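You operate a simulated robot arm through the tools that you are given. There is no shell and no other tool. Be economical: measure what you need, move in short steps, check, and stop when the job is done.

You are at the controls of a simulated robot arm. One attempt, no reset.

JOB
Take the try square from the window side deck of the unfinished machine and leave it on the green board.
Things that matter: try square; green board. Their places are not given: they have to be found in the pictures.

The check looks at the end state, three seconds after you hand in, the way a careful person would. Anything else that was tipped, shoved, dropped, spilled or broken makes it a failure.

ROBOT AND FRAMES
A 6-joint arm with a two-finger parallel gripper, fixed in place. Base frame: the origin is at the foot of the arm, x ahead of it, y to its left, z up; the work surface is at about z = 0.6. Lengths are in m, angles in degrees, forces in N, time in s.
With the tool pointing down near the work surface it reaches from about 0.12 to 0.6 m from the base axis. Its first joint turns from -66.0 to 66.0 degrees. Payload 2.7 kg.
The tool frame sits at the grasp point between the pads (the TCP): z along the fingers, y along the line on which they close. The tips reach 0.023 m beyond it. Largest opening 0.094 m; finger width 0.038, thickness 0.01; the body of the gripper, 0.054 by 0.096 m, starts 0.039 m behind the TCP.
Orientation is told as [roll, pitch, yaw] about the base's x, y, z axes, in that order, counted from this pose: with the fingers straight down and closing along the base's y, the tool's x points along the base's -x, its y along +y and its z along -z.

CONTROLS
- The arm moves only by the tool apply_moves. Its argument "deltas" is a list of rows, each a list of 7 numbers: the opening, from 0 (shut) to 1 (fully open), then the shift along the base's x, y, z in units of 40 mm (1.0 is 40 mm), then the turn, a rotation vector about the base's x, y, z in units of 5 degrees (1.0 is 5 degrees). In form: [[jaw, tx, ty, tz, rx, ry, rz], ...]. A call has 1 to 20 rows; each row shifts and turns the commanded pose from where the row before left it. A call with a number of a shift or a turn outside -1 to 1 is refused whole. Each row takes 0.2 s and may step no farther than 0.05 m and 8.6 degrees from the row before; otherwise, or with a gripper value out of range, the whole call is refused. Where a pose cannot be reached the arm comes as near as it can. A force on the tool above 40 N (or 10 N above the force at the start of the call, whichever is more), or a blocked arm, ends the call early, and 0.2 s more pass. The fingers move at their own pace (about 0.045 m/s each) and stop on an object; they squeeze with about 33 N. The grip force told is the motor's: it shows also when the fingers shut on nothing. Time passes only in rows, and 0.2 s behind the last, so rows that do not move let the fingers close. It gives the time, the measured TCP pose, the force on the tool (base axes), the opening and the grip force at its end, in the units of the frame above (readings bear some noise), and new pictures: "show" is both (left out), scene, wrist or none.
- Cameras (640 x 400 px; columns grow to the right, rows downward): "scene" is fixed at [0.0709, -0.4284, 1.3938]; the picture's right is [0.81, -0.59, 0.00], its down [-0.41, -0.56, -0.72] and it looks along [0.42, 0.58, -0.70] (base axes); focal length 334 px, centre (320, 200). "wrist" rides on the gripper at [-0.039, 0, -0.044] in the tool frame; the picture's right is [0.00, -1.00, 0.00], its down [0.97, 0.00, -0.24] and it looks along [0.24, 0.00, 0.97] (tool axes); focal length 218 px, centre (320, 200).
- measure_at(camera, pixels): for up to 12 pixels [column, row] of the newest picture of that camera ("zoom" is the newest enlarged one), the place [x, y, z] in the base frame of the surface seen there, good to about 0.002 m, but the place of the scene camera against the robot may be out by one fixed shift of up to 0.012 m in any direction. The clock stands still meanwhile.
- enlarge(camera, box): a new picture of the part [left, top, right, bottom] of that camera's present view, enlarged. The clock stands still meanwhile.
- hand_in(): hands the job in; it is judged then, once.

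Work in short steps. Measure before you move; look again where a grasp or a placing could have gone wrong, and mend it. You have 60 turns and 150 pictures in all, those below and enlarged ones among them. Open the gripper and draw the arm clear of the work before you hand the job in, unless the task says otherwise; then end with one line.

The tools are called as name(argument=value, ...) on one line, values as JSON. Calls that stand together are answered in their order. apply_moves: Moves the arm, as the interface text tells. Its arguments: {"type":"object","properties":{"deltas":{"type":"array","items":{"type":"array","items":{"type":"number"}}},"show":{"type":"string","enum":["both","scene","wrist","none"]}},"required":["deltas"]} The other tools are called the same way: measure_at (camera, pixels) gives the place of the surface under pixels of a picture; enlarge (camera, box) takes an enlarged picture of a part of a camera's view; hand_in () hands the job in.

At the start:

```text
clock: 0.0
eef_pos: [0.3727, 0.0456, 0.9406]
ee_rot: [-0.1, 0.2, 0.0]
contact_force: [0.2, -0.8, -0.4]
gripper_width: 0.0941
grip_force: 0.1
```

scene: 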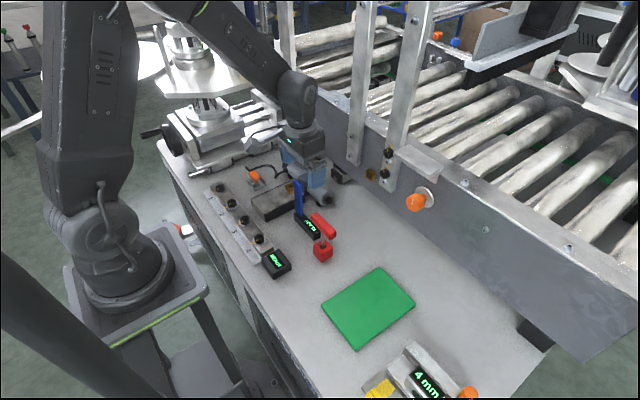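
wrist: 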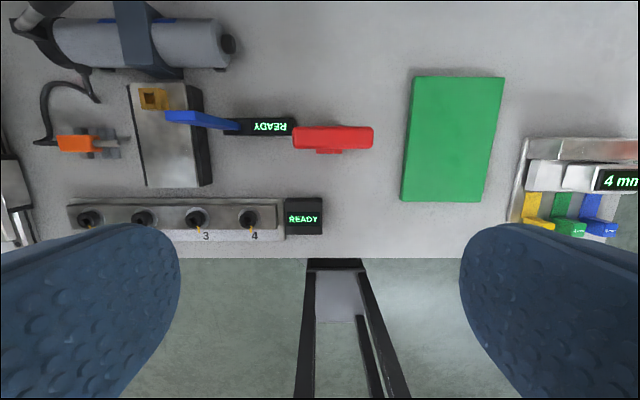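

The green board is at about (368,307) in the scene picture. The try square isn't clear yet, so I'm enlarging the bench in both views.

enlarge(camera="scene", box=[140, 80, 380, 300])

enlarge(camera="wrist", box=[0, 0, 400, 250])

enlarge(camera="scene", box=[320, 260, 560, 400])

```text
1.82 times, centred on (260, 190) of scene
```

zoom: 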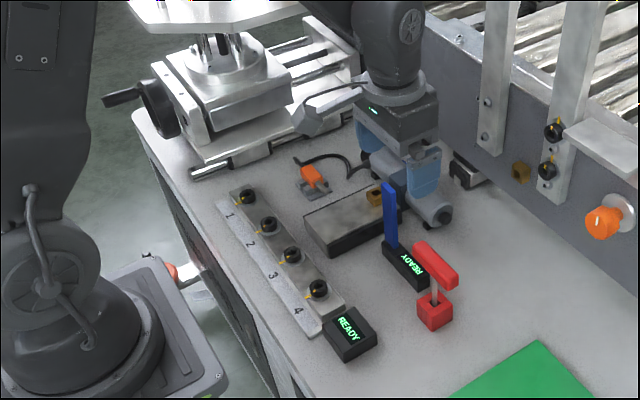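

```text
1.60 times, centred on (200, 125) of wrist
```

zoom: 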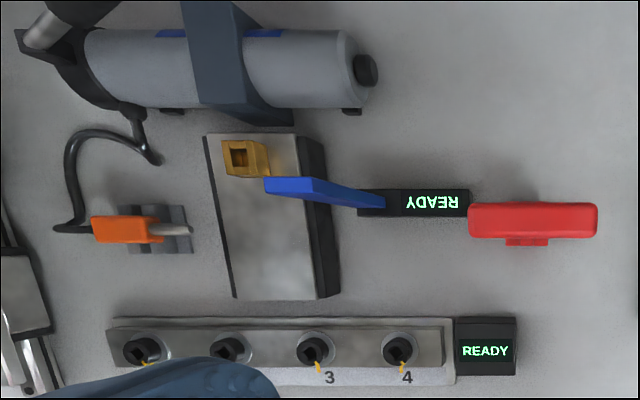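

```text
2.67 times, centred on (440, 330) of scene
```

zoom: 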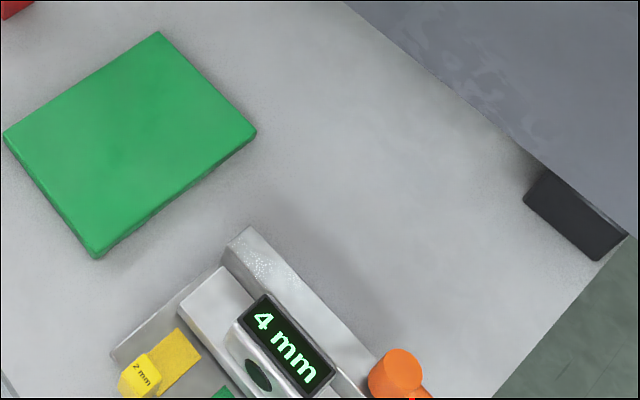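

No clear try square on the bench itself. I'm checking the upper-left plates, the right side with the gauges, and the conveyor side.

enlarge(camera="scene", box=[90, 0, 330, 150])

enlarge(camera="scene", box=[400, 0, 640, 150])

enlarge(camera="wrist", box=[480, 100, 640, 260])

measure_at(camera="scene", pixels=[[368, 307], [322, 306], [380, 268], [414, 302], [356, 348], [300, 190], [323, 225], [200, 65], [430, 380], [150, 60], [420, 160]])

```text
2.67 times, centred on (210, 75) of scene
```

zoom: 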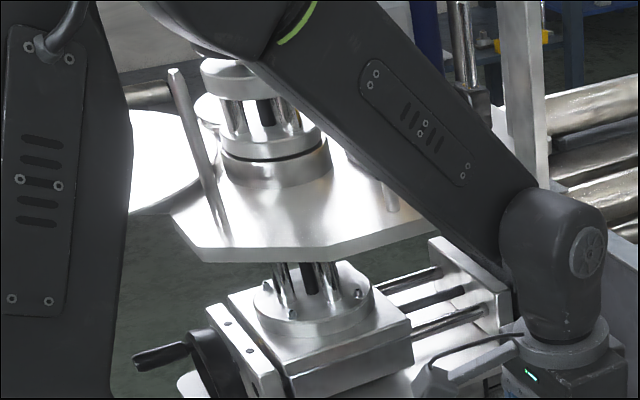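

```text
2.67 times, centred on (520, 75) of scene
```

zoom: 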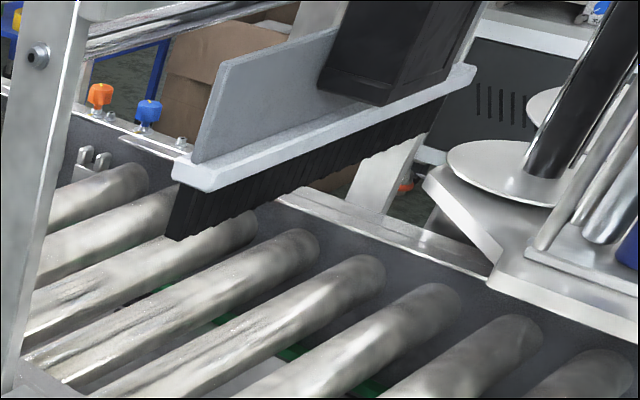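

```text
2.50 times, centred on (560, 180) of wrist
```

zoom: 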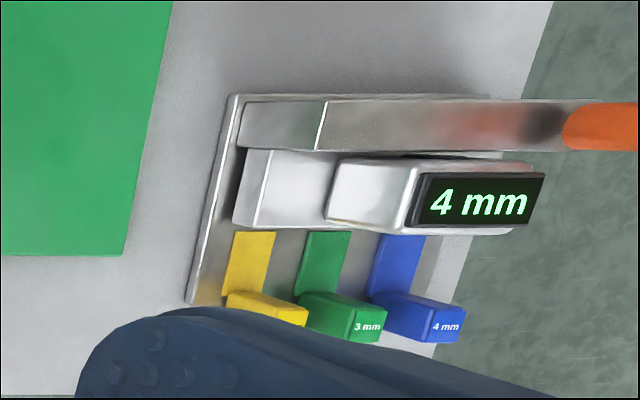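

```text
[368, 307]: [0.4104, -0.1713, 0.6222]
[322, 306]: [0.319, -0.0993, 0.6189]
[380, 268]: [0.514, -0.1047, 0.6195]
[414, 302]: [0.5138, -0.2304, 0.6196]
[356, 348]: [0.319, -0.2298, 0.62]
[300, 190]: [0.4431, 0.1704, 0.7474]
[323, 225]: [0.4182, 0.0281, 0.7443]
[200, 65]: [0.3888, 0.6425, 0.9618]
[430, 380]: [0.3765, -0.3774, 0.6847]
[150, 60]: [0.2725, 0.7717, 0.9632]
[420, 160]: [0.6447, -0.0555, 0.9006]
```

The try square may be hidden by the arm or out of view. I'm moving the arm right at this safe height to clear the view of the left part of the bench.

apply_moves(deltas=[[1, 0, -1, 0, 0, 0, 0], [1, 0, -1, 0, 0, 0, 0], [1, 0, -1, 0, 0, 0, 0], [1, 0, -1, 0, 0, 0, 0], [1, 0, -1, 0, 0, 0, 0]])

```text
clock: 1.2
eef_pos: [0.3739, -0.1562, 0.9394]
ee_rot: [0.0, 0.2, 0.0]
contact_force: [0.3, -0.1, 0.5]
gripper_width: 0.0939
grip_force: 0.1
```

scene: 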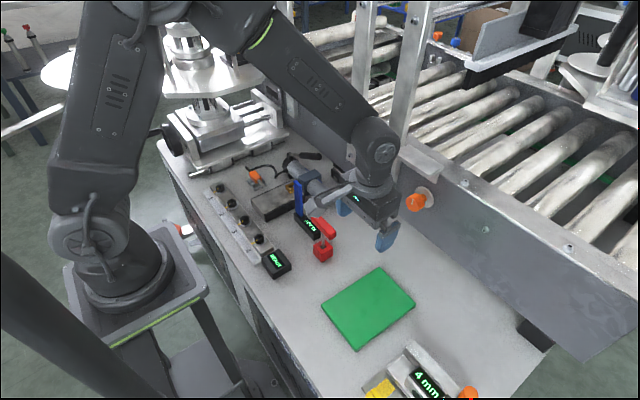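
wrist: 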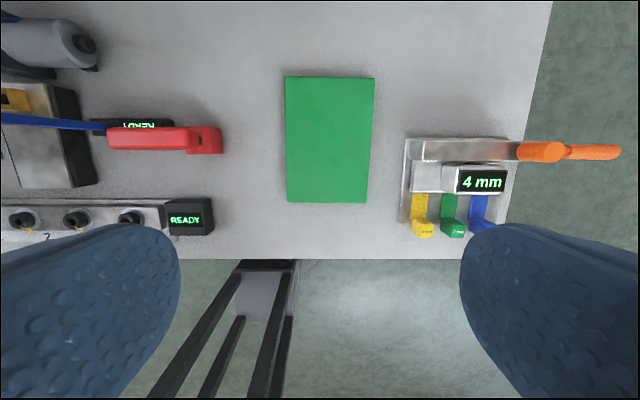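

The left part is now clearer. I'm enlarging the area around (290,170) and the red/blue items.

enlarge(camera="scene", box=[230, 120, 380, 270])

enlarge(camera="scene", box=[140, 60, 320, 180])

enlarge(camera="scene", box=[480, 20, 640, 160])

```text
2.67 times, centred on (305, 195) of scene
```

zoom: 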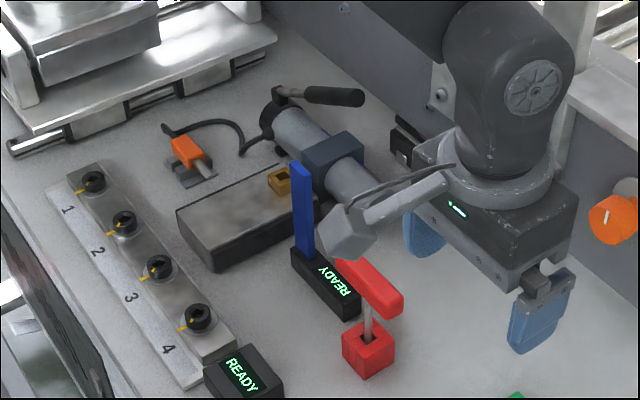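

```text
3.33 times, centred on (230, 120) of scene
```

zoom: 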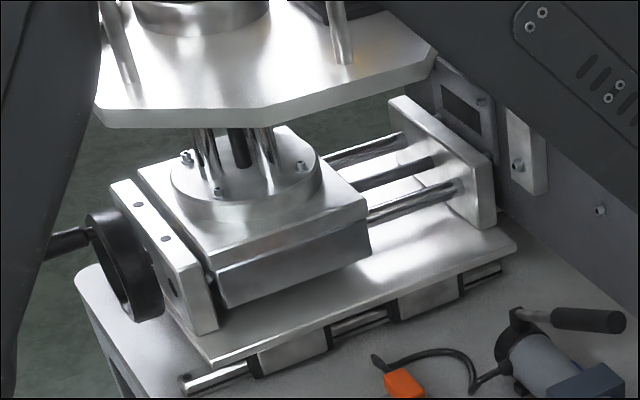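

```text
2.86 times, centred on (560, 90) of scene
```

zoom: 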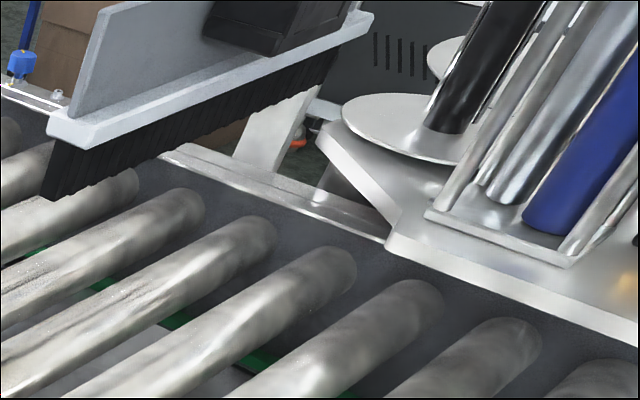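

I still need to identify the try square. I'm enlarging the wall shelf at (425,165), the gauge fixture at lower right, and the fixture in the wrist view.

enlarge(camera="scene", box=[360, 100, 500, 220])

enlarge(camera="scene", box=[360, 320, 500, 400])

enlarge(camera="wrist", box=[390, 120, 630, 250])

enlarge(camera="wrist", box=[0, 60, 240, 240])

```text
3.33 times, centred on (430, 160) of scene
```

zoom: 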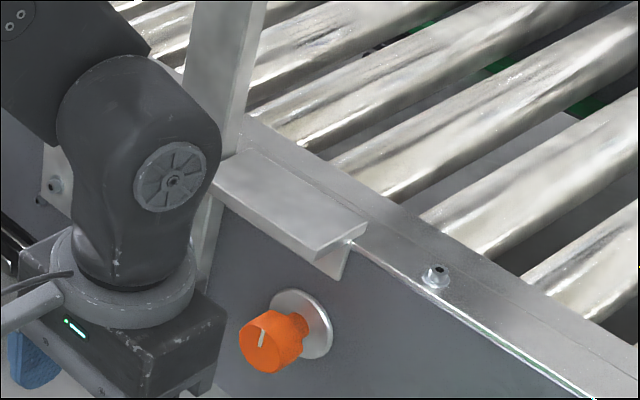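

```text
4.57 times, centred on (430, 360) of scene
```

zoom: 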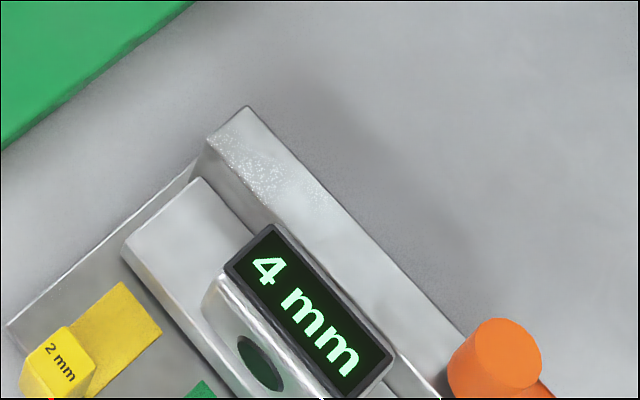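

```text
2.67 times, centred on (510, 185) of wrist
```

zoom: 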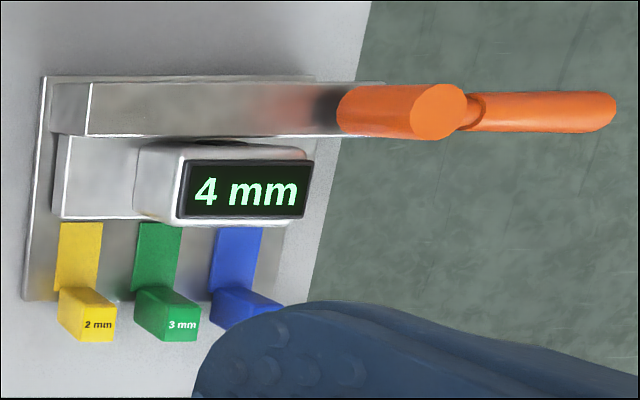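

```text
2.22 times, centred on (120, 150) of wrist
```

zoom: 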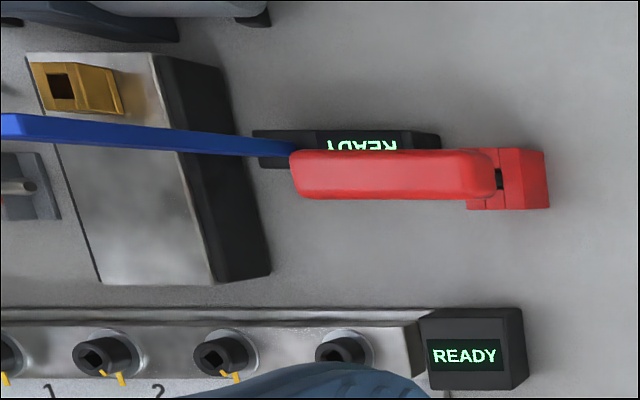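

No candidate has the clear form of a try square, but the octagonal deck at the upper left of the scene is partly hidden. I'm raising the arm, moving left and tilting the wrist camera toward +y to look at it.

apply_moves(deltas=[[1, -0.3, 1, 0.8, 0, 0, 0], [1, -0.3, 1, 0.8, 0, 0, 0], [1, -0.3, 1, 0.8, 0, 0, 0], [1, -0.3, 1, 0.5, 1, 0, 0], [1, 0, 1, 0, 1, 0, 0], [1, 0, 1, 0, 1, 0, 0], [1, 0, 0.5, 0, 1, 0, 0], [1, 0, 0, 0, 1, 0, 0], [1, 0, 0, 0, 1, 0, 0], [1, 0, 0, 0, 1, 0, 0]])

```text
refused: row 1 steps farther than a row can; nothing moved
```

The first row was too long a step, so I'm repeating the move with smaller ones.

apply_moves(deltas=[[1, -0.3, 0.9, 0.6, 0, 0, 0], [1, -0.3, 0.9, 0.6, 0, 0, 0], [1, -0.3, 0.9, 0.6, 0, 0, 0], [1, -0.3, 0.9, 0.6, 1, 0, 0], [1, 0, 1, 0, 1, 0, 0], [1, 0, 1, 0, 1, 0, 0], [1, 0, 1, 0, 1, 0, 0], [1, 0, 0, 0, 1, 0, 0], [1, 0, 0, 0, 1, 0, 0], [1, 0, 0, 0, 1, 0, 0]])

```text
clock: 3.4
eef_pos: [0.3262, 0.1106, 1.0374]
ee_rot: [35.2, 0.0, 0.0]
contact_force: [1.0, 0.0, -0.1]
gripper_width: 0.0941
grip_force: 0.1
```

scene: 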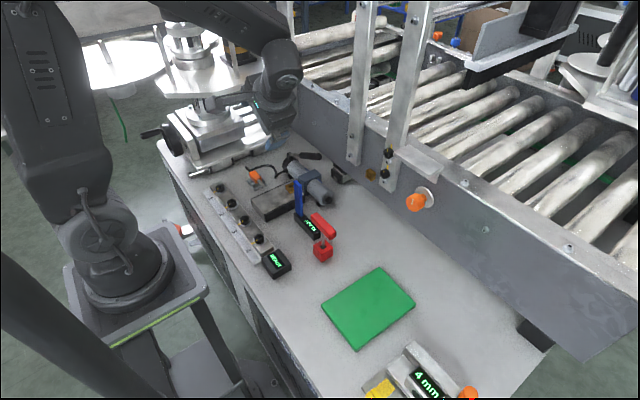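
wrist: 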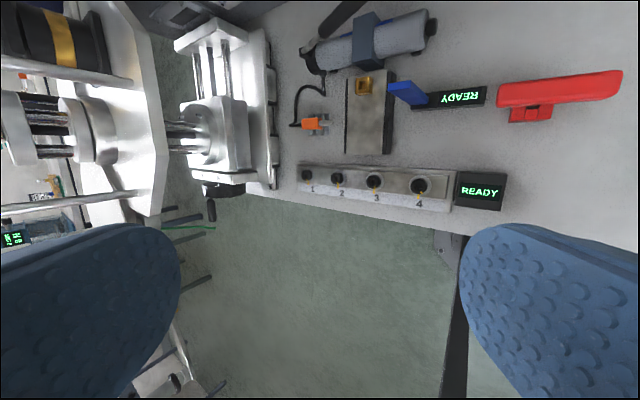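

The deck carries a black item with a gold band (wrist (55,45), scene around (238,52)). I'm enlarging both.

enlarge(camera="wrist", box=[0, 0, 240, 260])

enlarge(camera="scene", box=[70, 0, 270, 120])

enlarge(camera="scene", box=[230, 140, 400, 270])

```text
1.54 times, centred on (120, 130) of wrist
```

zoom: 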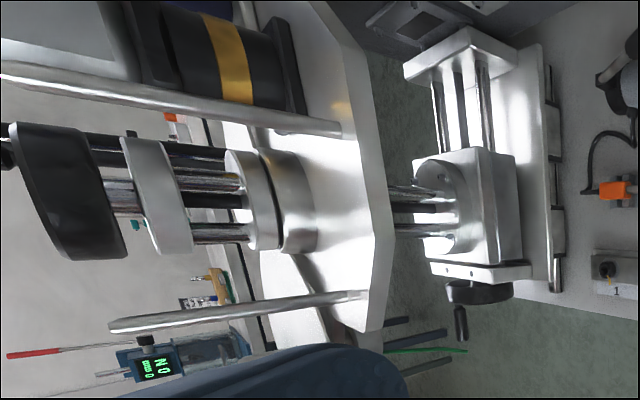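

```text
3.20 times, centred on (170, 60) of scene
```

zoom: 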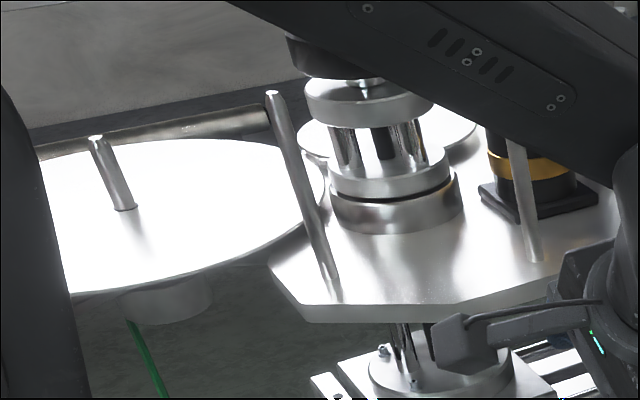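

```text
3.08 times, centred on (315, 205) of scene
```

zoom: 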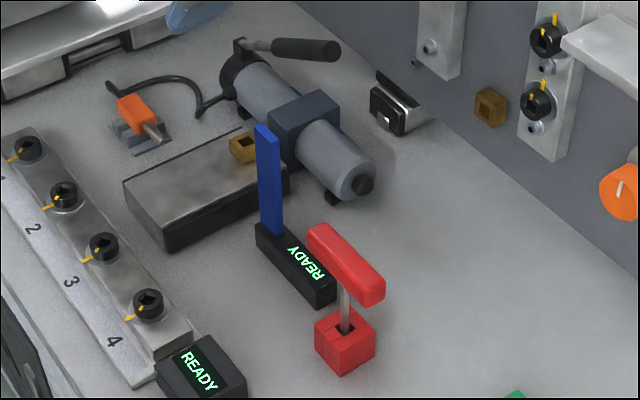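

The deck holds no square in view. Next I'm turning the camera toward the wall and conveyor (+x) to look there.

apply_moves(deltas=[[1, 0, -0.8, 0.4, -1, 0, 0], [1, 0, -0.8, 0.4, -1, 0, 0], [1, 0, -0.8, 0, -1, 0, 0], [1, 0, -0.8, 0, -1, 0, 0], [1, 0, 0, 0, -1, 0, 0], [1, 0, 0, 0, -1, 0, 0], [1, 0, 0, 0, -1, 0, 0], [1, 0, 0, 0, 0, -1, 0], [1, 0, 0, 0, 0, -1, 0], [1, 0, 0, 0, 0, -1, 0], [1, 0, 0, 0, 0, -1, 0], [1, 0, 0, 0, 0, -1, 0], [1, 0, 0, 0, 0, -1, 0], [1, 0, 0, 0, 0, -1, 0], [1, 0, 0, 0, 0, -1, 0], [1, 0, 0, 0, 0, -1, 0], [1, 0, 0, 0, 0, -1, 0]])

```text
clock: 7.0
eef_pos: [0.3348, -0.0442, 1.0843]
ee_rot: [0.3, -49.9, 0.1]
contact_force: [-1.1, 0.0, -0.3]
gripper_width: 0.094
grip_force: 0.1
out of reach, approached as far as the arm can: row 16, 17
```

scene: 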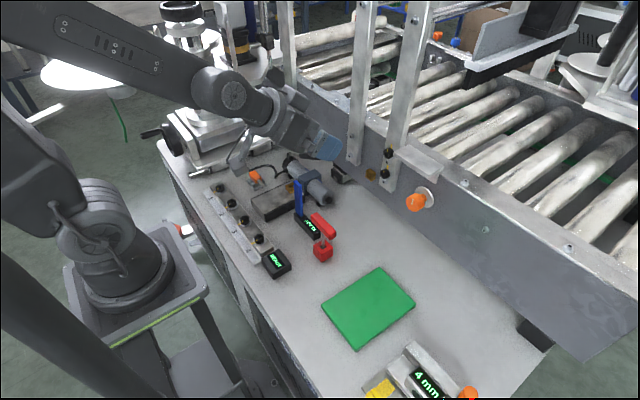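
wrist: 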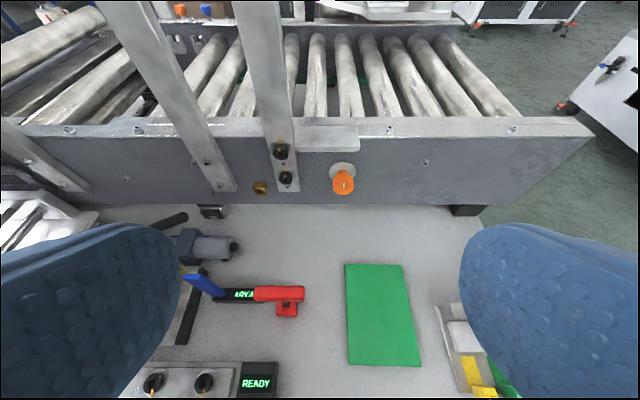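

The conveyor carries no square either. I'm enlarging the newly uncovered upper left of the scene, and the bench and wall in the wrist view.

enlarge(camera="scene", box=[130, 0, 330, 125])

enlarge(camera="wrist", box=[160, 180, 320, 300])

enlarge(camera="wrist", box=[0, 0, 300, 200])

measure_at(camera="wrist", pixels=[[188, 278], [222, 293], [240, 295], [262, 294], [290, 290], [290, 308], [330, 138], [260, 188]])

```text
3.20 times, centred on (230, 62) of scene
```

zoom: 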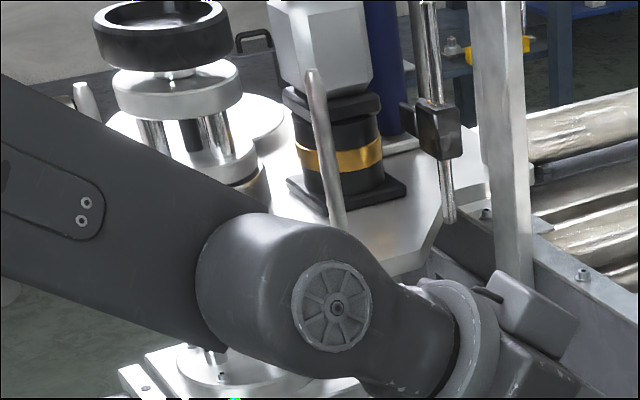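

```text
3.33 times, centred on (240, 240) of wrist
```

zoom: 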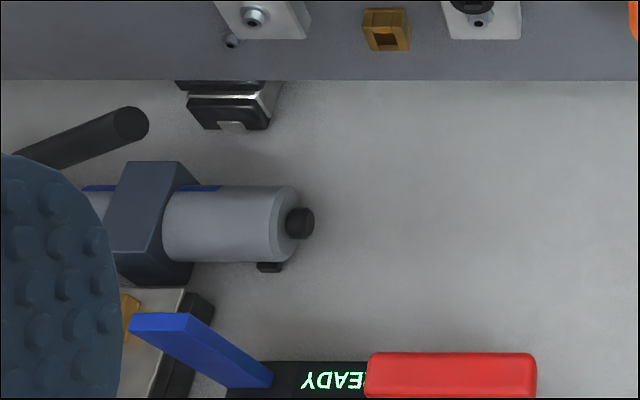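

```text
2.00 times, centred on (150, 100) of wrist
```

zoom: 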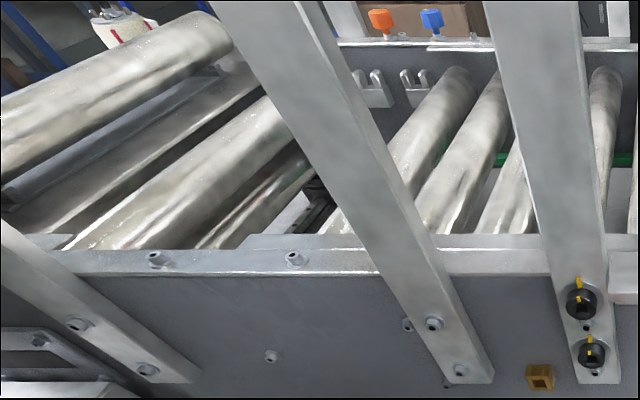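

```text
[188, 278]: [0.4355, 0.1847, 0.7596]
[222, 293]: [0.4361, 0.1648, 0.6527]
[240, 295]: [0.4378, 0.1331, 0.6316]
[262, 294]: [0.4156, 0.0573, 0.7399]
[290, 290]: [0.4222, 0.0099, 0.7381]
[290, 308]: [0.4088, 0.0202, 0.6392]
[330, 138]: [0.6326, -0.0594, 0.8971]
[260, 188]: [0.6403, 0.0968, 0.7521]
```

Nothing new on the wall. I'm turning the camera to look right (-y) past the end of the bench.

apply_moves(deltas=[[1, 0, 0, 0, 0, 1, 0], [1, 0, 0, 0, 0, 1, 0], [1, 0, 0, 0, 0, 1, 0], [1, 0, 0, 0, 0, 1, 0], [1, 0, 0, 0, 0, 1, 0], [1, 0, 0, 0, 0, 1, 0], [1, 0, 0, 0, 0, 1, 0], [1, 0, 0, 0, 0, 1, 0], [1, 0, -0.5, 0, 0, 1, 0], [1, 0, -0.5, 0, 0, 1, 0], [1, 0, -0.5, 0, -1, 0, 0], [1, 0, -0.5, 0, -1, 0, 0], [1, 0, -0.5, 0, -1, 0, 0], [1, 0, -0.5, 0, -1, 0, 0], [1, 0, -0.5, 0, -1, 0, 0], [1, 0, -0.5, 0, -1, 0, 0], [1, 0, 0, 0, -1, 0, 0], [1, 0, 0, 0, -1, 0, 0]])

```text
clock: 10.8
eef_pos: [0.3353, -0.2058, 1.0826]
ee_rot: [-40.1, 0.0, 0.0]
contact_force: [0.3, -0.4, -0.5]
gripper_width: 0.0939
grip_force: 0.1
```

scene: 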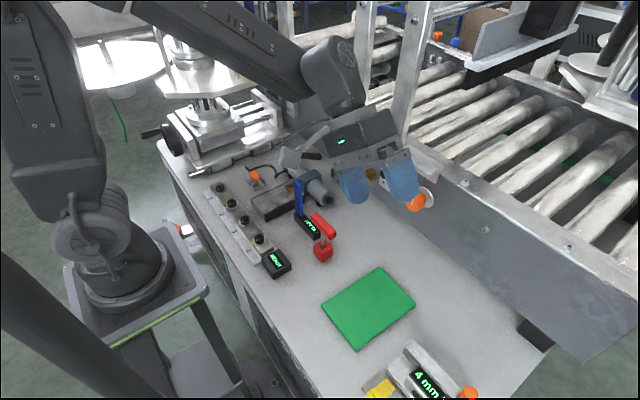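
wrist: 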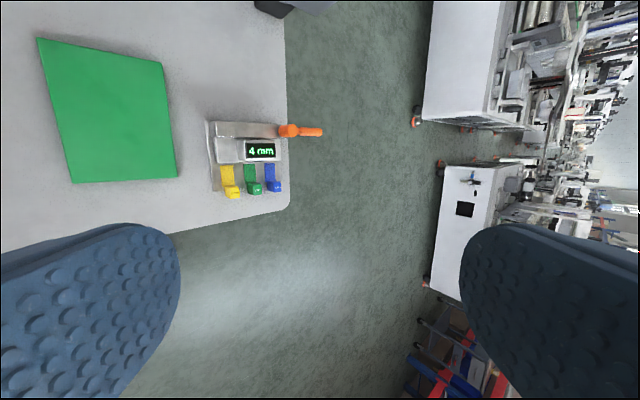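

Only the hall floor and background machines lie past the bench. So the bench top seems to be the deck, and the blue blade on a black stock at (0.436, 0.17) has an L shape. I'm going there for a close look.

apply_moves(deltas=[[1, 0, 0.8, 0, 1, 0, 0], [1, 0, 0.8, 0, 1, 0, 0], [1, 0, 0.8, 0, 1, 0, 0], [1, 0, 0.8, 0, 1, 0, 0], [1, 0, 0.8, 0, 1, 0, 0], [1, 0, 0.8, 0, 1, 0, 0], [1, 0, 0.8, -0.5, 1, 0, 0], [1, 0, 0.8, -0.5, 1, 0, 0], [1, 0, 0.8, -0.7, 0, 0, 0], [1, 0, 0, -0.7, 0, 0, 0], [1, 0, 0, -0.7, 0, 0, 0], [1, 0, 0, -0.7, 0, 0, 0]])

```text
clock: 13.4
eef_pos: [0.3326, 0.0843, 0.9309]
ee_rot: [0.0, 0.1, 0.0]
contact_force: [0.5, 0.1, -0.3]
gripper_width: 0.094
grip_force: 0.0
```

scene: 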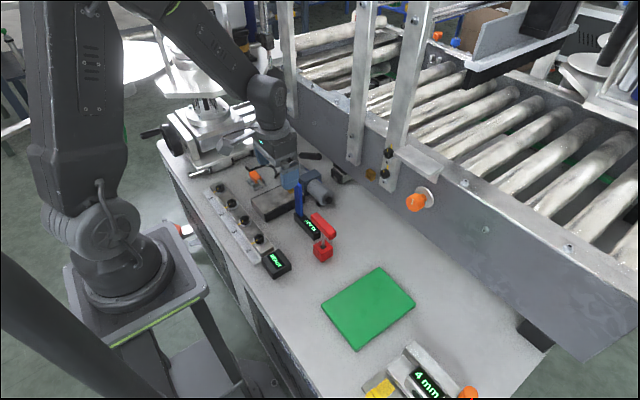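
wrist: 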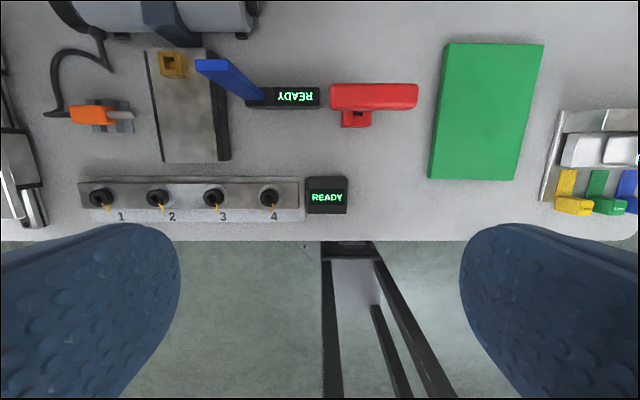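

The blue and black L is a candidate. Before touching it I'm checking the left octagonal deck from higher and closer, since it might hold a real try square.

apply_moves(deltas=[[1, 0, 0.3, 1, 0, 0, 0], [1, 0, 0.3, 1, 0, 0, 0], [1, 0, 0.3, 1, 0, 0, 0], [1, 0, 0.3, 1, 0, 0, 0], [1, -0.5, 0.3, 1, 0, 0, 0], [1, -0.5, 0.5, 0, 1, 0, 0], [1, -0.5, 0.5, 0, 1, 0, 0], [1, 0, 0.5, 0, 1, 0, 0], [1, 0, 0.5, 0, 1, 0, 0], [1, 0, 0, 0, 1, 0, 0], [1, 0, 0, 0, 1, 0, 0], [1, 0, 0, 0, 1, 0, 0], [1, 0, 0, 0, 1, 0, 0], [1, 0, 0, 0, 1, 0, 0], [1, 0, 0, 0, 1, 0, 0]])

```text
clock: 16.6
eef_pos: [0.2746, 0.2249, 1.131]
ee_rot: [50.1, 0.0, 0.1]
contact_force: [0.4, -1.0, 0.1]
gripper_width: 0.0942
grip_force: 0.0
```

scene: 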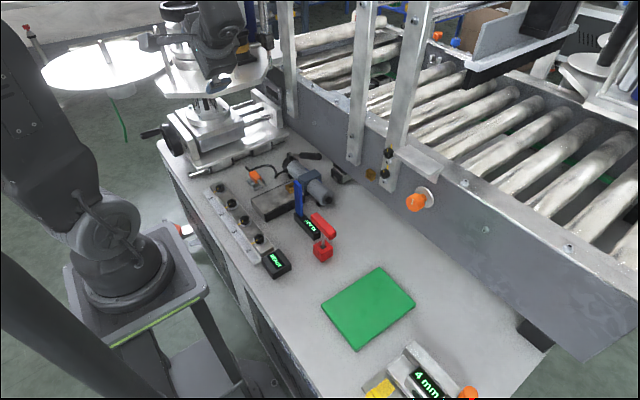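
wrist: 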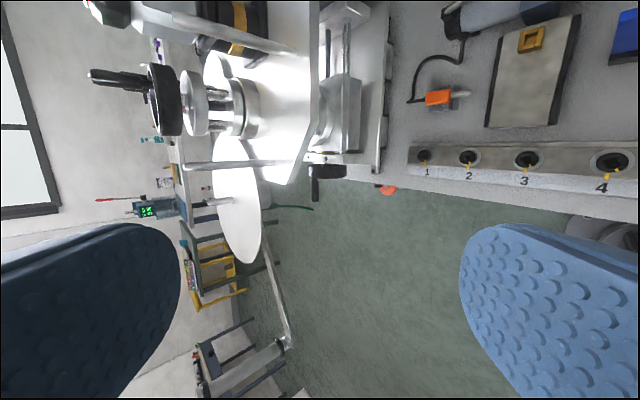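

The window is in the +y wall, so the bench's +y part is the window side, and the octagonal deck holds no square. I'm going back for a close look at the blue and black L.

apply_moves(deltas=[[1, 0, 0, 0, -1, 0, 0], [1, 0, 0, 0, -1, 0, 0], [1, 0, -0.3, 0, -1, 0, 0], [1, 0, -0.3, 0, -1, 0, 0], [1, 0, -0.3, 0, -1, 0, 0], [1, 0, -0.3, 0, -1, 0, 0], [1, 0, -0.3, 0, -1, 0, 0], [1, 0, -0.3, 0, -1, 0, 0], [1, 0, 0, -1, -1, 0, 0], [1, 0, 0, -1, -1, 0, 0], [1, 0.5, 0, -1, 0, 0, 0], [1, 0.5, 0, -1, 0, 0, 0], [1, 0.5, 0, -0.7, 0, 0, 0], [1, 0.5, 0, -0.7, 0, 0, 0]])

```text
clock: 19.6
eef_pos: [0.3548, 0.154, 0.9144]
ee_rot: [-0.1, 0.0, 0.0]
contact_force: [0.5, -0.1, -0.8]
gripper_width: 0.094
grip_force: 0.1
```

scene: 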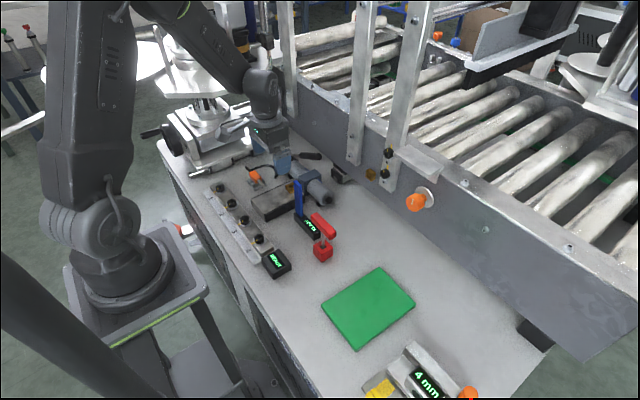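
wrist: 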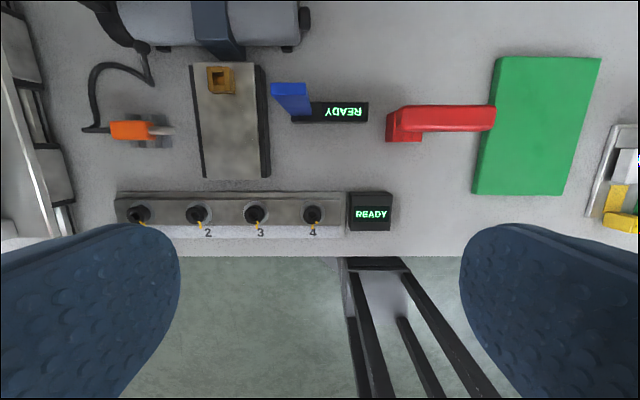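

I'm enlarging the L and the items around it, and measuring its outline.

enlarge(camera="wrist", box=[240, 60, 400, 160])

enlarge(camera="scene", box=[270, 165, 350, 270])

measure_at(camera="wrist", pixels=[[273, 89], [304, 89], [290, 84], [290, 94], [300, 110], [297, 121], [320, 113], [364, 105], [366, 121], [340, 112], [396, 130], [490, 118]])

```text
4.00 times, centred on (320, 110) of wrist
```

zoom: 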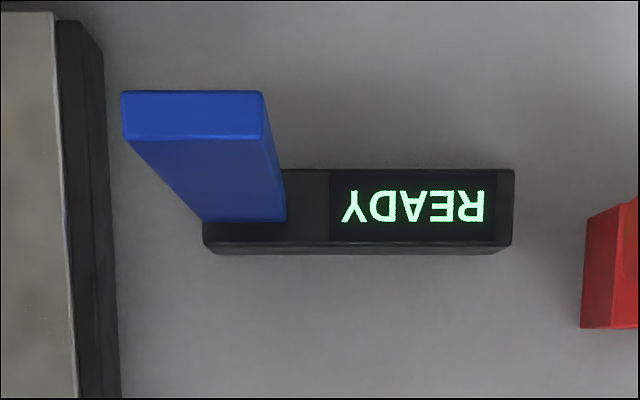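

```text
3.81 times, centred on (310, 218) of scene
```

zoom: 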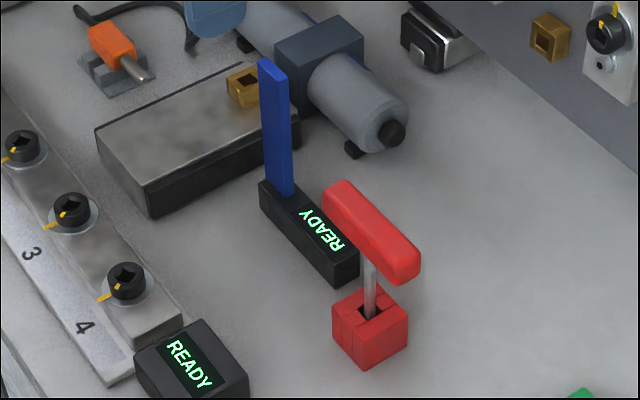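

```text
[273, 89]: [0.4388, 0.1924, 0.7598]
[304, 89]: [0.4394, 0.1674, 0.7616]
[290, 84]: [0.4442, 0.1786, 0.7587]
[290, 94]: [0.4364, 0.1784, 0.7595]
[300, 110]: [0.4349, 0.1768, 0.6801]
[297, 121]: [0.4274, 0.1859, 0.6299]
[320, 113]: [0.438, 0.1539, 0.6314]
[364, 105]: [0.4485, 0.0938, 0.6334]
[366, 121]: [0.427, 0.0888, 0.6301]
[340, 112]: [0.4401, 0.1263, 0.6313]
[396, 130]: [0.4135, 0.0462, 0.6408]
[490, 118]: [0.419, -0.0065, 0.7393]
```

The L is a square with these measurements: stock y 0.088–0.19, x 0.427–0.449, top z 0.631; blade x 0.434–0.446, y 0.167–0.192, top z 0.76. It faces the opposite way to the fixed displays, so I take it to be the loose try square. I'll grip the blade along y, and first go above it.

apply_moves(deltas=[[1, 0.7, 0.22, 0, 0, 0, 0], [1, 0.7, 0.22, 0, 0, 0, 0], [1, 0.7, 0.21, 0, 0, 0, 0], [1, 0, 0, -0.8, 0, 0, 0], [1, 0, 0, -0.8, 0, 0, 0], [1, 0, 0, -0.8, 0, 0, 0], [1, 0, 0, 0, 0, 0, 0]])

```text
clock: 21.2
eef_pos: [0.4378, 0.177, 0.8171]
ee_rot: [0.0, 0.1, 0.0]
contact_force: [-1.0, 0.0, -0.3]
gripper_width: 0.0941
grip_force: 0.0
```

scene: 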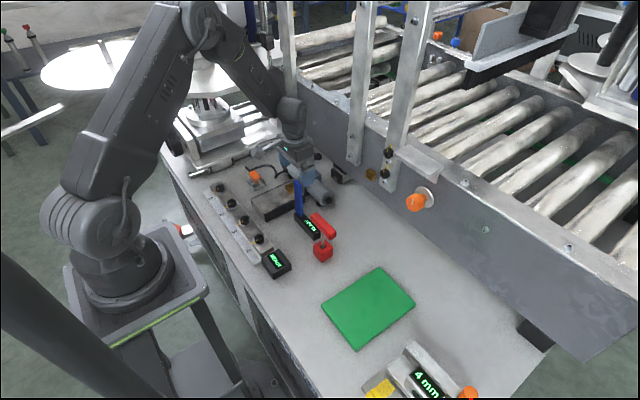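
wrist: 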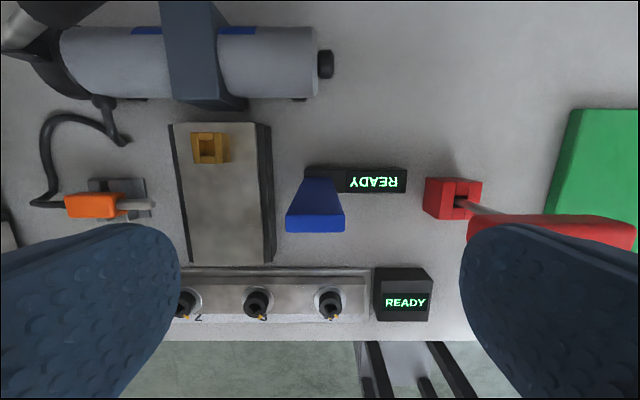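

The blade is centred between the fingers at wrist (315,205). I'm lowering to z≈0.725, where the tips stay well above the stock, and nothing else is near.

apply_moves(deltas=[[1, 0.05, 0.08, -0.6, 0, 0, 0], [1, 0, 0, -0.6, 0, 0, 0], [1, 0, 0, -0.6, 0, 0, 0], [1, 0, 0, -0.45, 0, 0, 0], [1, 0, 0, 0, 0, 0, 0]])

```text
clock: 22.4
eef_pos: [0.4415, 0.1832, 0.7293]
ee_rot: [0.0, 0.1, 0.0]
contact_force: [0.5, 0.4, 0.3]
gripper_width: 0.0941
grip_force: 0.1
```

scene: 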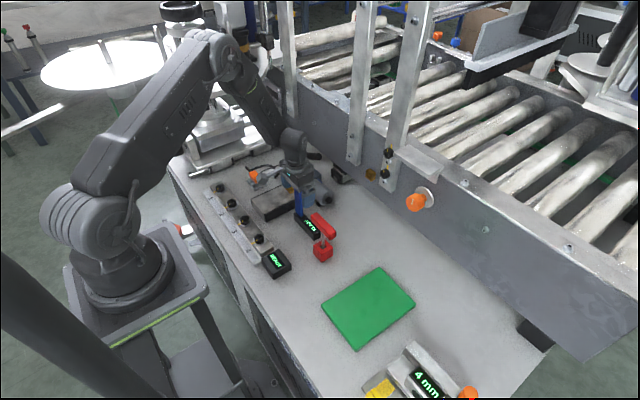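
wrist: 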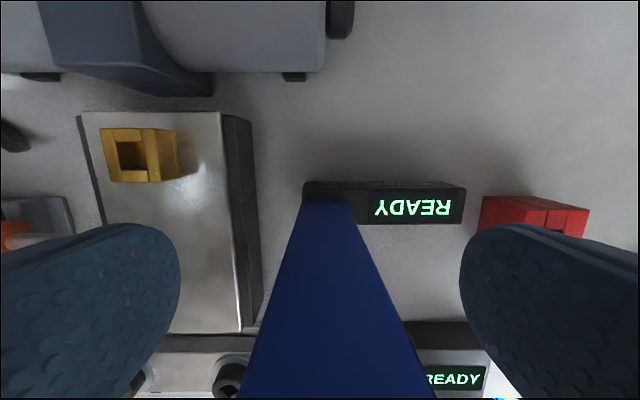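

The blade sits between the pads, about 3 mm off centre. I'm correcting that and closing.

apply_moves(deltas=[[1, 0, -0.07, 0, 0, 0, 0], [0.4, 0, 0, 0, 0, 0, 0], [0.4, 0, 0, 0, 0, 0, 0], [0.4, 0, 0, 0, 0, 0, 0], [0, 0, 0, 0, 0, 0, 0], [0, 0, 0, 0, 0, 0, 0], [0, 0, 0, 0, 0, 0, 0], [0, 0, 0, 0, 0, 0, 0]])

```text
clock: 24.2
eef_pos: [0.4402, 0.1807, 0.7286]
ee_rot: [0.0, 0.2, -0.1]
contact_force: [-0.1, 0.9, 1.3]
gripper_width: 0.0298
grip_force: 33.0
```

scene: 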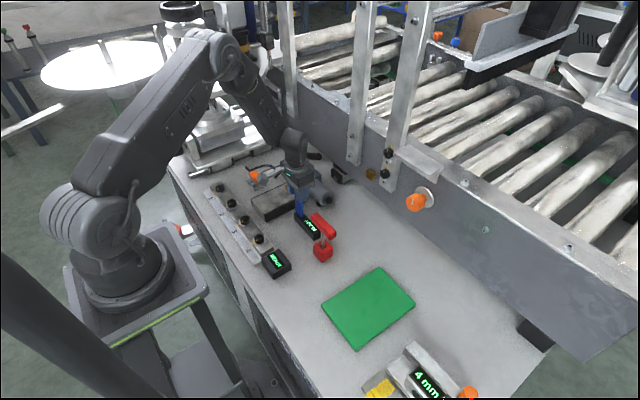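
wrist: 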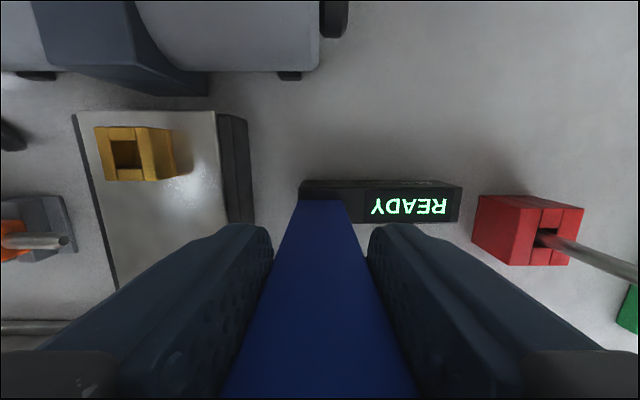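

The grip holds the blade at a width of 0.03 with 33 N, and the stock hasn't moved. I'm lifting a little to test it.

apply_moves(deltas=[[0, 0, 0, 0.25, 0, 0, 0], [0, 0, 0, 0.25, 0, 0, 0], [0, 0, 0, 0.25, 0, 0, 0]])

```text
clock: 25.0
eef_pos: [0.4416, 0.18, 0.7571]
ee_rot: [0.0, 0.1, 0.0]
contact_force: [0.3, 0.0, -4.1]
gripper_width: 0.0297
grip_force: 33.0
```

scene: 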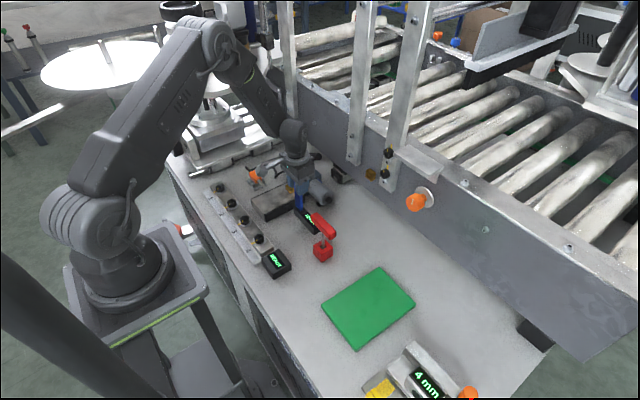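
wrist: 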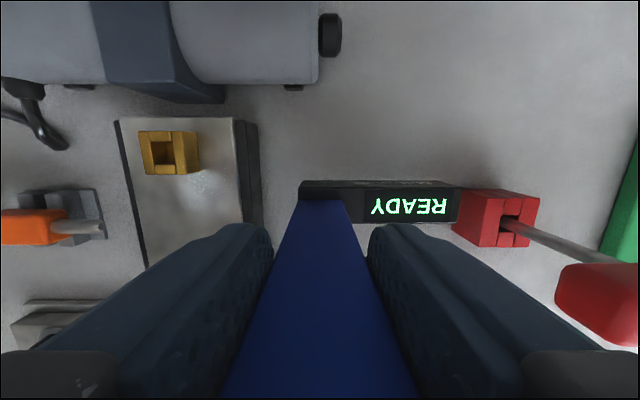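

It lifts freely, with the square staying level at about 0.4 kg. Before lifting on past the red handle I'm measuring how near its end is.

measure_at(camera="wrist", pixels=[[562, 285], [580, 268], [575, 320], [632, 268], [455, 190], [452, 218], [632, 200]])

```text
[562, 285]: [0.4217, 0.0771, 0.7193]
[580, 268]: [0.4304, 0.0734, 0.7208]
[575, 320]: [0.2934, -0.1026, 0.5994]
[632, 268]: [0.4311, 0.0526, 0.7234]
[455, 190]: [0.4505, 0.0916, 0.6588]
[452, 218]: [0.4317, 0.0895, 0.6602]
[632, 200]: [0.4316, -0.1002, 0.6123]
```

The handle end is at y≈0.077 and the stock end at 0.090. I'm lifting slightly, shifting +y by 10 mm for clearance, then going straight up.

apply_moves(deltas=[[0, 0, 0, 0.4, 0, 0, 0], [0, 0, 0, 0.3, 0, 0, 0], [0, 0.1, 0.3, 0, 0, 0, 0], [0, 0, 0, 0.6, 0, 0, 0], [0, 0, 0, 0.8, 0, 0, 0], [0, 0, 0, 0.8, 0, 0, 0], [0, 0, 0, 0.8, 0, 0, 0], [0, 0, 0, 0.8, 0, 0, 0], [0, 0, 0, 0, 0, 0, 0]])

```text
clock: 27.0
eef_pos: [0.4442, 0.1932, 0.9374]
ee_rot: [0.0, 0.0, 0.1]
contact_force: [-0.1, 0.3, -3.3]
gripper_width: 0.0297
grip_force: 33.3
```

scene: 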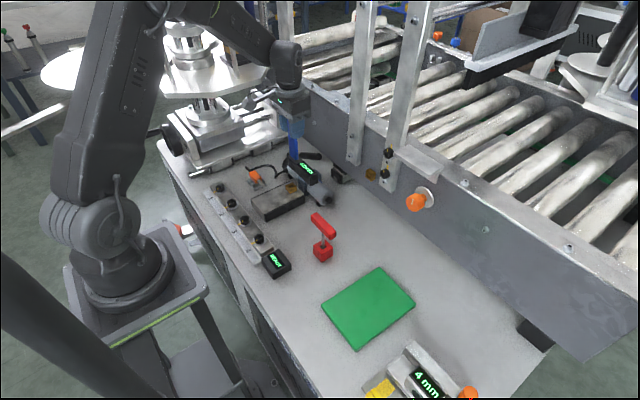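
wrist: 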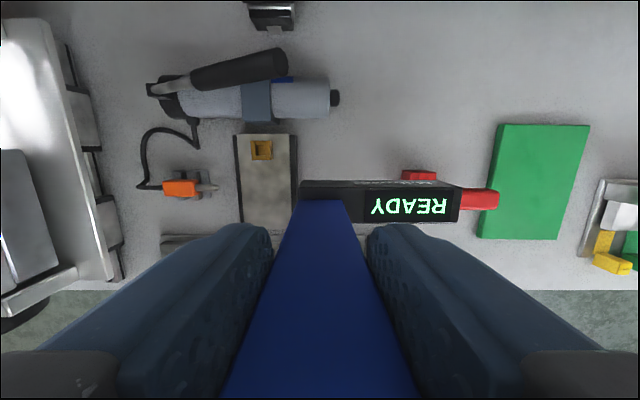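

The square is held with its bottom at about z 0.81. I'm measuring the board corners with the wrist camera.

measure_at(camera="wrist", pixels=[[502, 128], [586, 130], [553, 235], [484, 234], [540, 180], [460, 215], [305, 190]])

```text
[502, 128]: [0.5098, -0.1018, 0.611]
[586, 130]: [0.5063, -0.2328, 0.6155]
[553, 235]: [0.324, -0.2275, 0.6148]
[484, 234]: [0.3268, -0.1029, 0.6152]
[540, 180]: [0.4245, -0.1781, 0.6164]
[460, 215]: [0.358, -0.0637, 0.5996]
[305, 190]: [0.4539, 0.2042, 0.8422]
```

The board centre is about (0.417, -0.166), with its top near 0.616. I'm carrying the square level so that the stock centre comes over it (TCP y≈-0.125, x≈0.42).

apply_moves(deltas=[[0, -0.06, -0.4, 0, 0, 0, 0], [0, -0.06, -0.8, 0, 0, 0, 0], [0, -0.06, -0.8, 0, 0, 0, 0], [0, -0.06, -0.8, 0, 0, 0, 0], [0, -0.06, -0.8, 0, 0, 0, 0], [0, -0.06, -0.8, 0, 0, 0, 0], [0, -0.06, -0.8, 0, 0, 0, 0], [0, -0.06, -0.8, 0, 0, 0, 0], [0, -0.06, -0.8, 0, 0, 0, 0], [0, -0.06, -0.75, 0, 0, 0, 0], [0, 0, -0.4, 0, 0, 0, 0], [0, 0, 0, 0, 0, 0, 0]])

```text
clock: 29.6
eef_pos: [0.4213, -0.1262, 0.9377]
ee_rot: [0.1, 0.2, 0.0]
contact_force: [-0.1, 0.4, -4.5]
gripper_width: 0.0298
grip_force: 32.5
```

scene: 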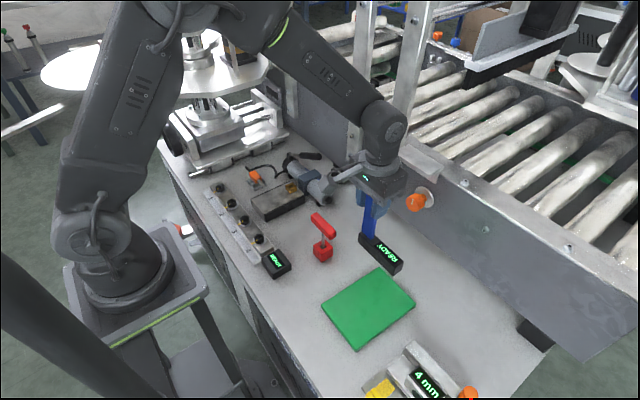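
wrist: 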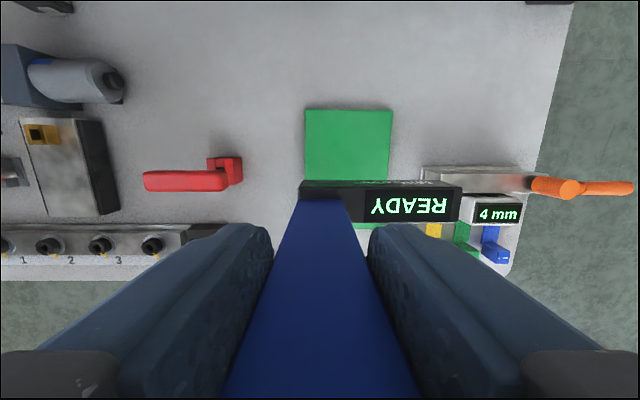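

The square is over the board, and the gauge fixture is clear of the stock's end. I'm lowering to about 20 mm above contact.

apply_moves(deltas=[[0, 0, 0, -0.8, 0, 0, 0], [0, 0, 0, -0.8, 0, 0, 0], [0, 0, 0, -0.8, 0, 0, 0], [0, 0, 0, -0.8, 0, 0, 0], [0, 0, 0, -0.6, 0, 0, 0], [0, 0, 0, -0.4, 0, 0, 0], [0, 0, 0, 0, 0, 0, 0]])

```text
clock: 31.2
eef_pos: [0.4221, -0.1267, 0.7704]
ee_rot: [0.1, 0.1, -0.1]
contact_force: [-0.1, -0.9, -4.8]
gripper_width: 0.0299
grip_force: 33.4
```

scene: 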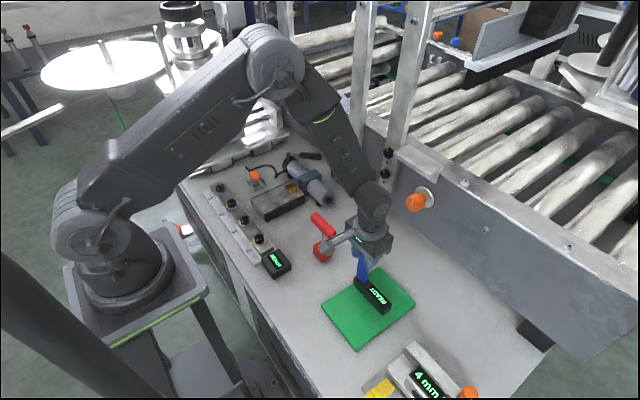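
wrist: 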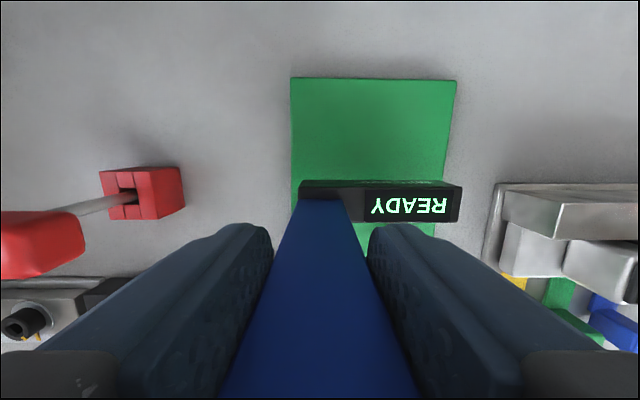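

The stock sits within the board in both views. The grey bracket at scene (330,248) looks close to the red handle, so I'm measuring both before going lower.

measure_at(camera="scene", pixels=[[325, 248], [335, 243], [350, 235], [322, 222], [330, 230], [316, 216], [321, 257]])

enlarge(camera="scene", box=[290, 190, 430, 350])

```text
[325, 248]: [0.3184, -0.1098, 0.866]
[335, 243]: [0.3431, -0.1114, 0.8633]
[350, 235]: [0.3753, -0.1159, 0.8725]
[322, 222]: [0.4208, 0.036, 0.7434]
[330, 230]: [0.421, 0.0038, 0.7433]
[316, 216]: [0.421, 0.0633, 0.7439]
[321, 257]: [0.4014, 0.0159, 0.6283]
```

```text
2.50 times, centred on (360, 270) of scene
```

zoom: 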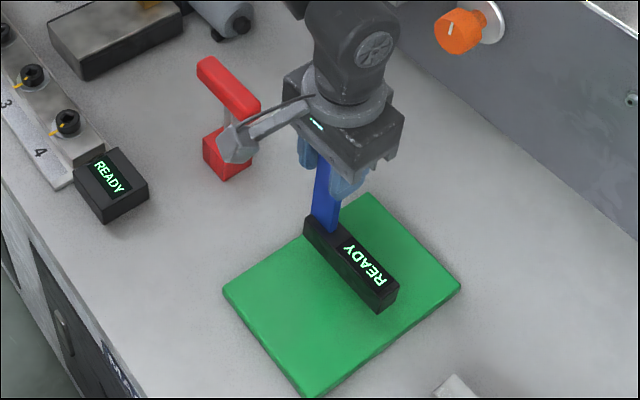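

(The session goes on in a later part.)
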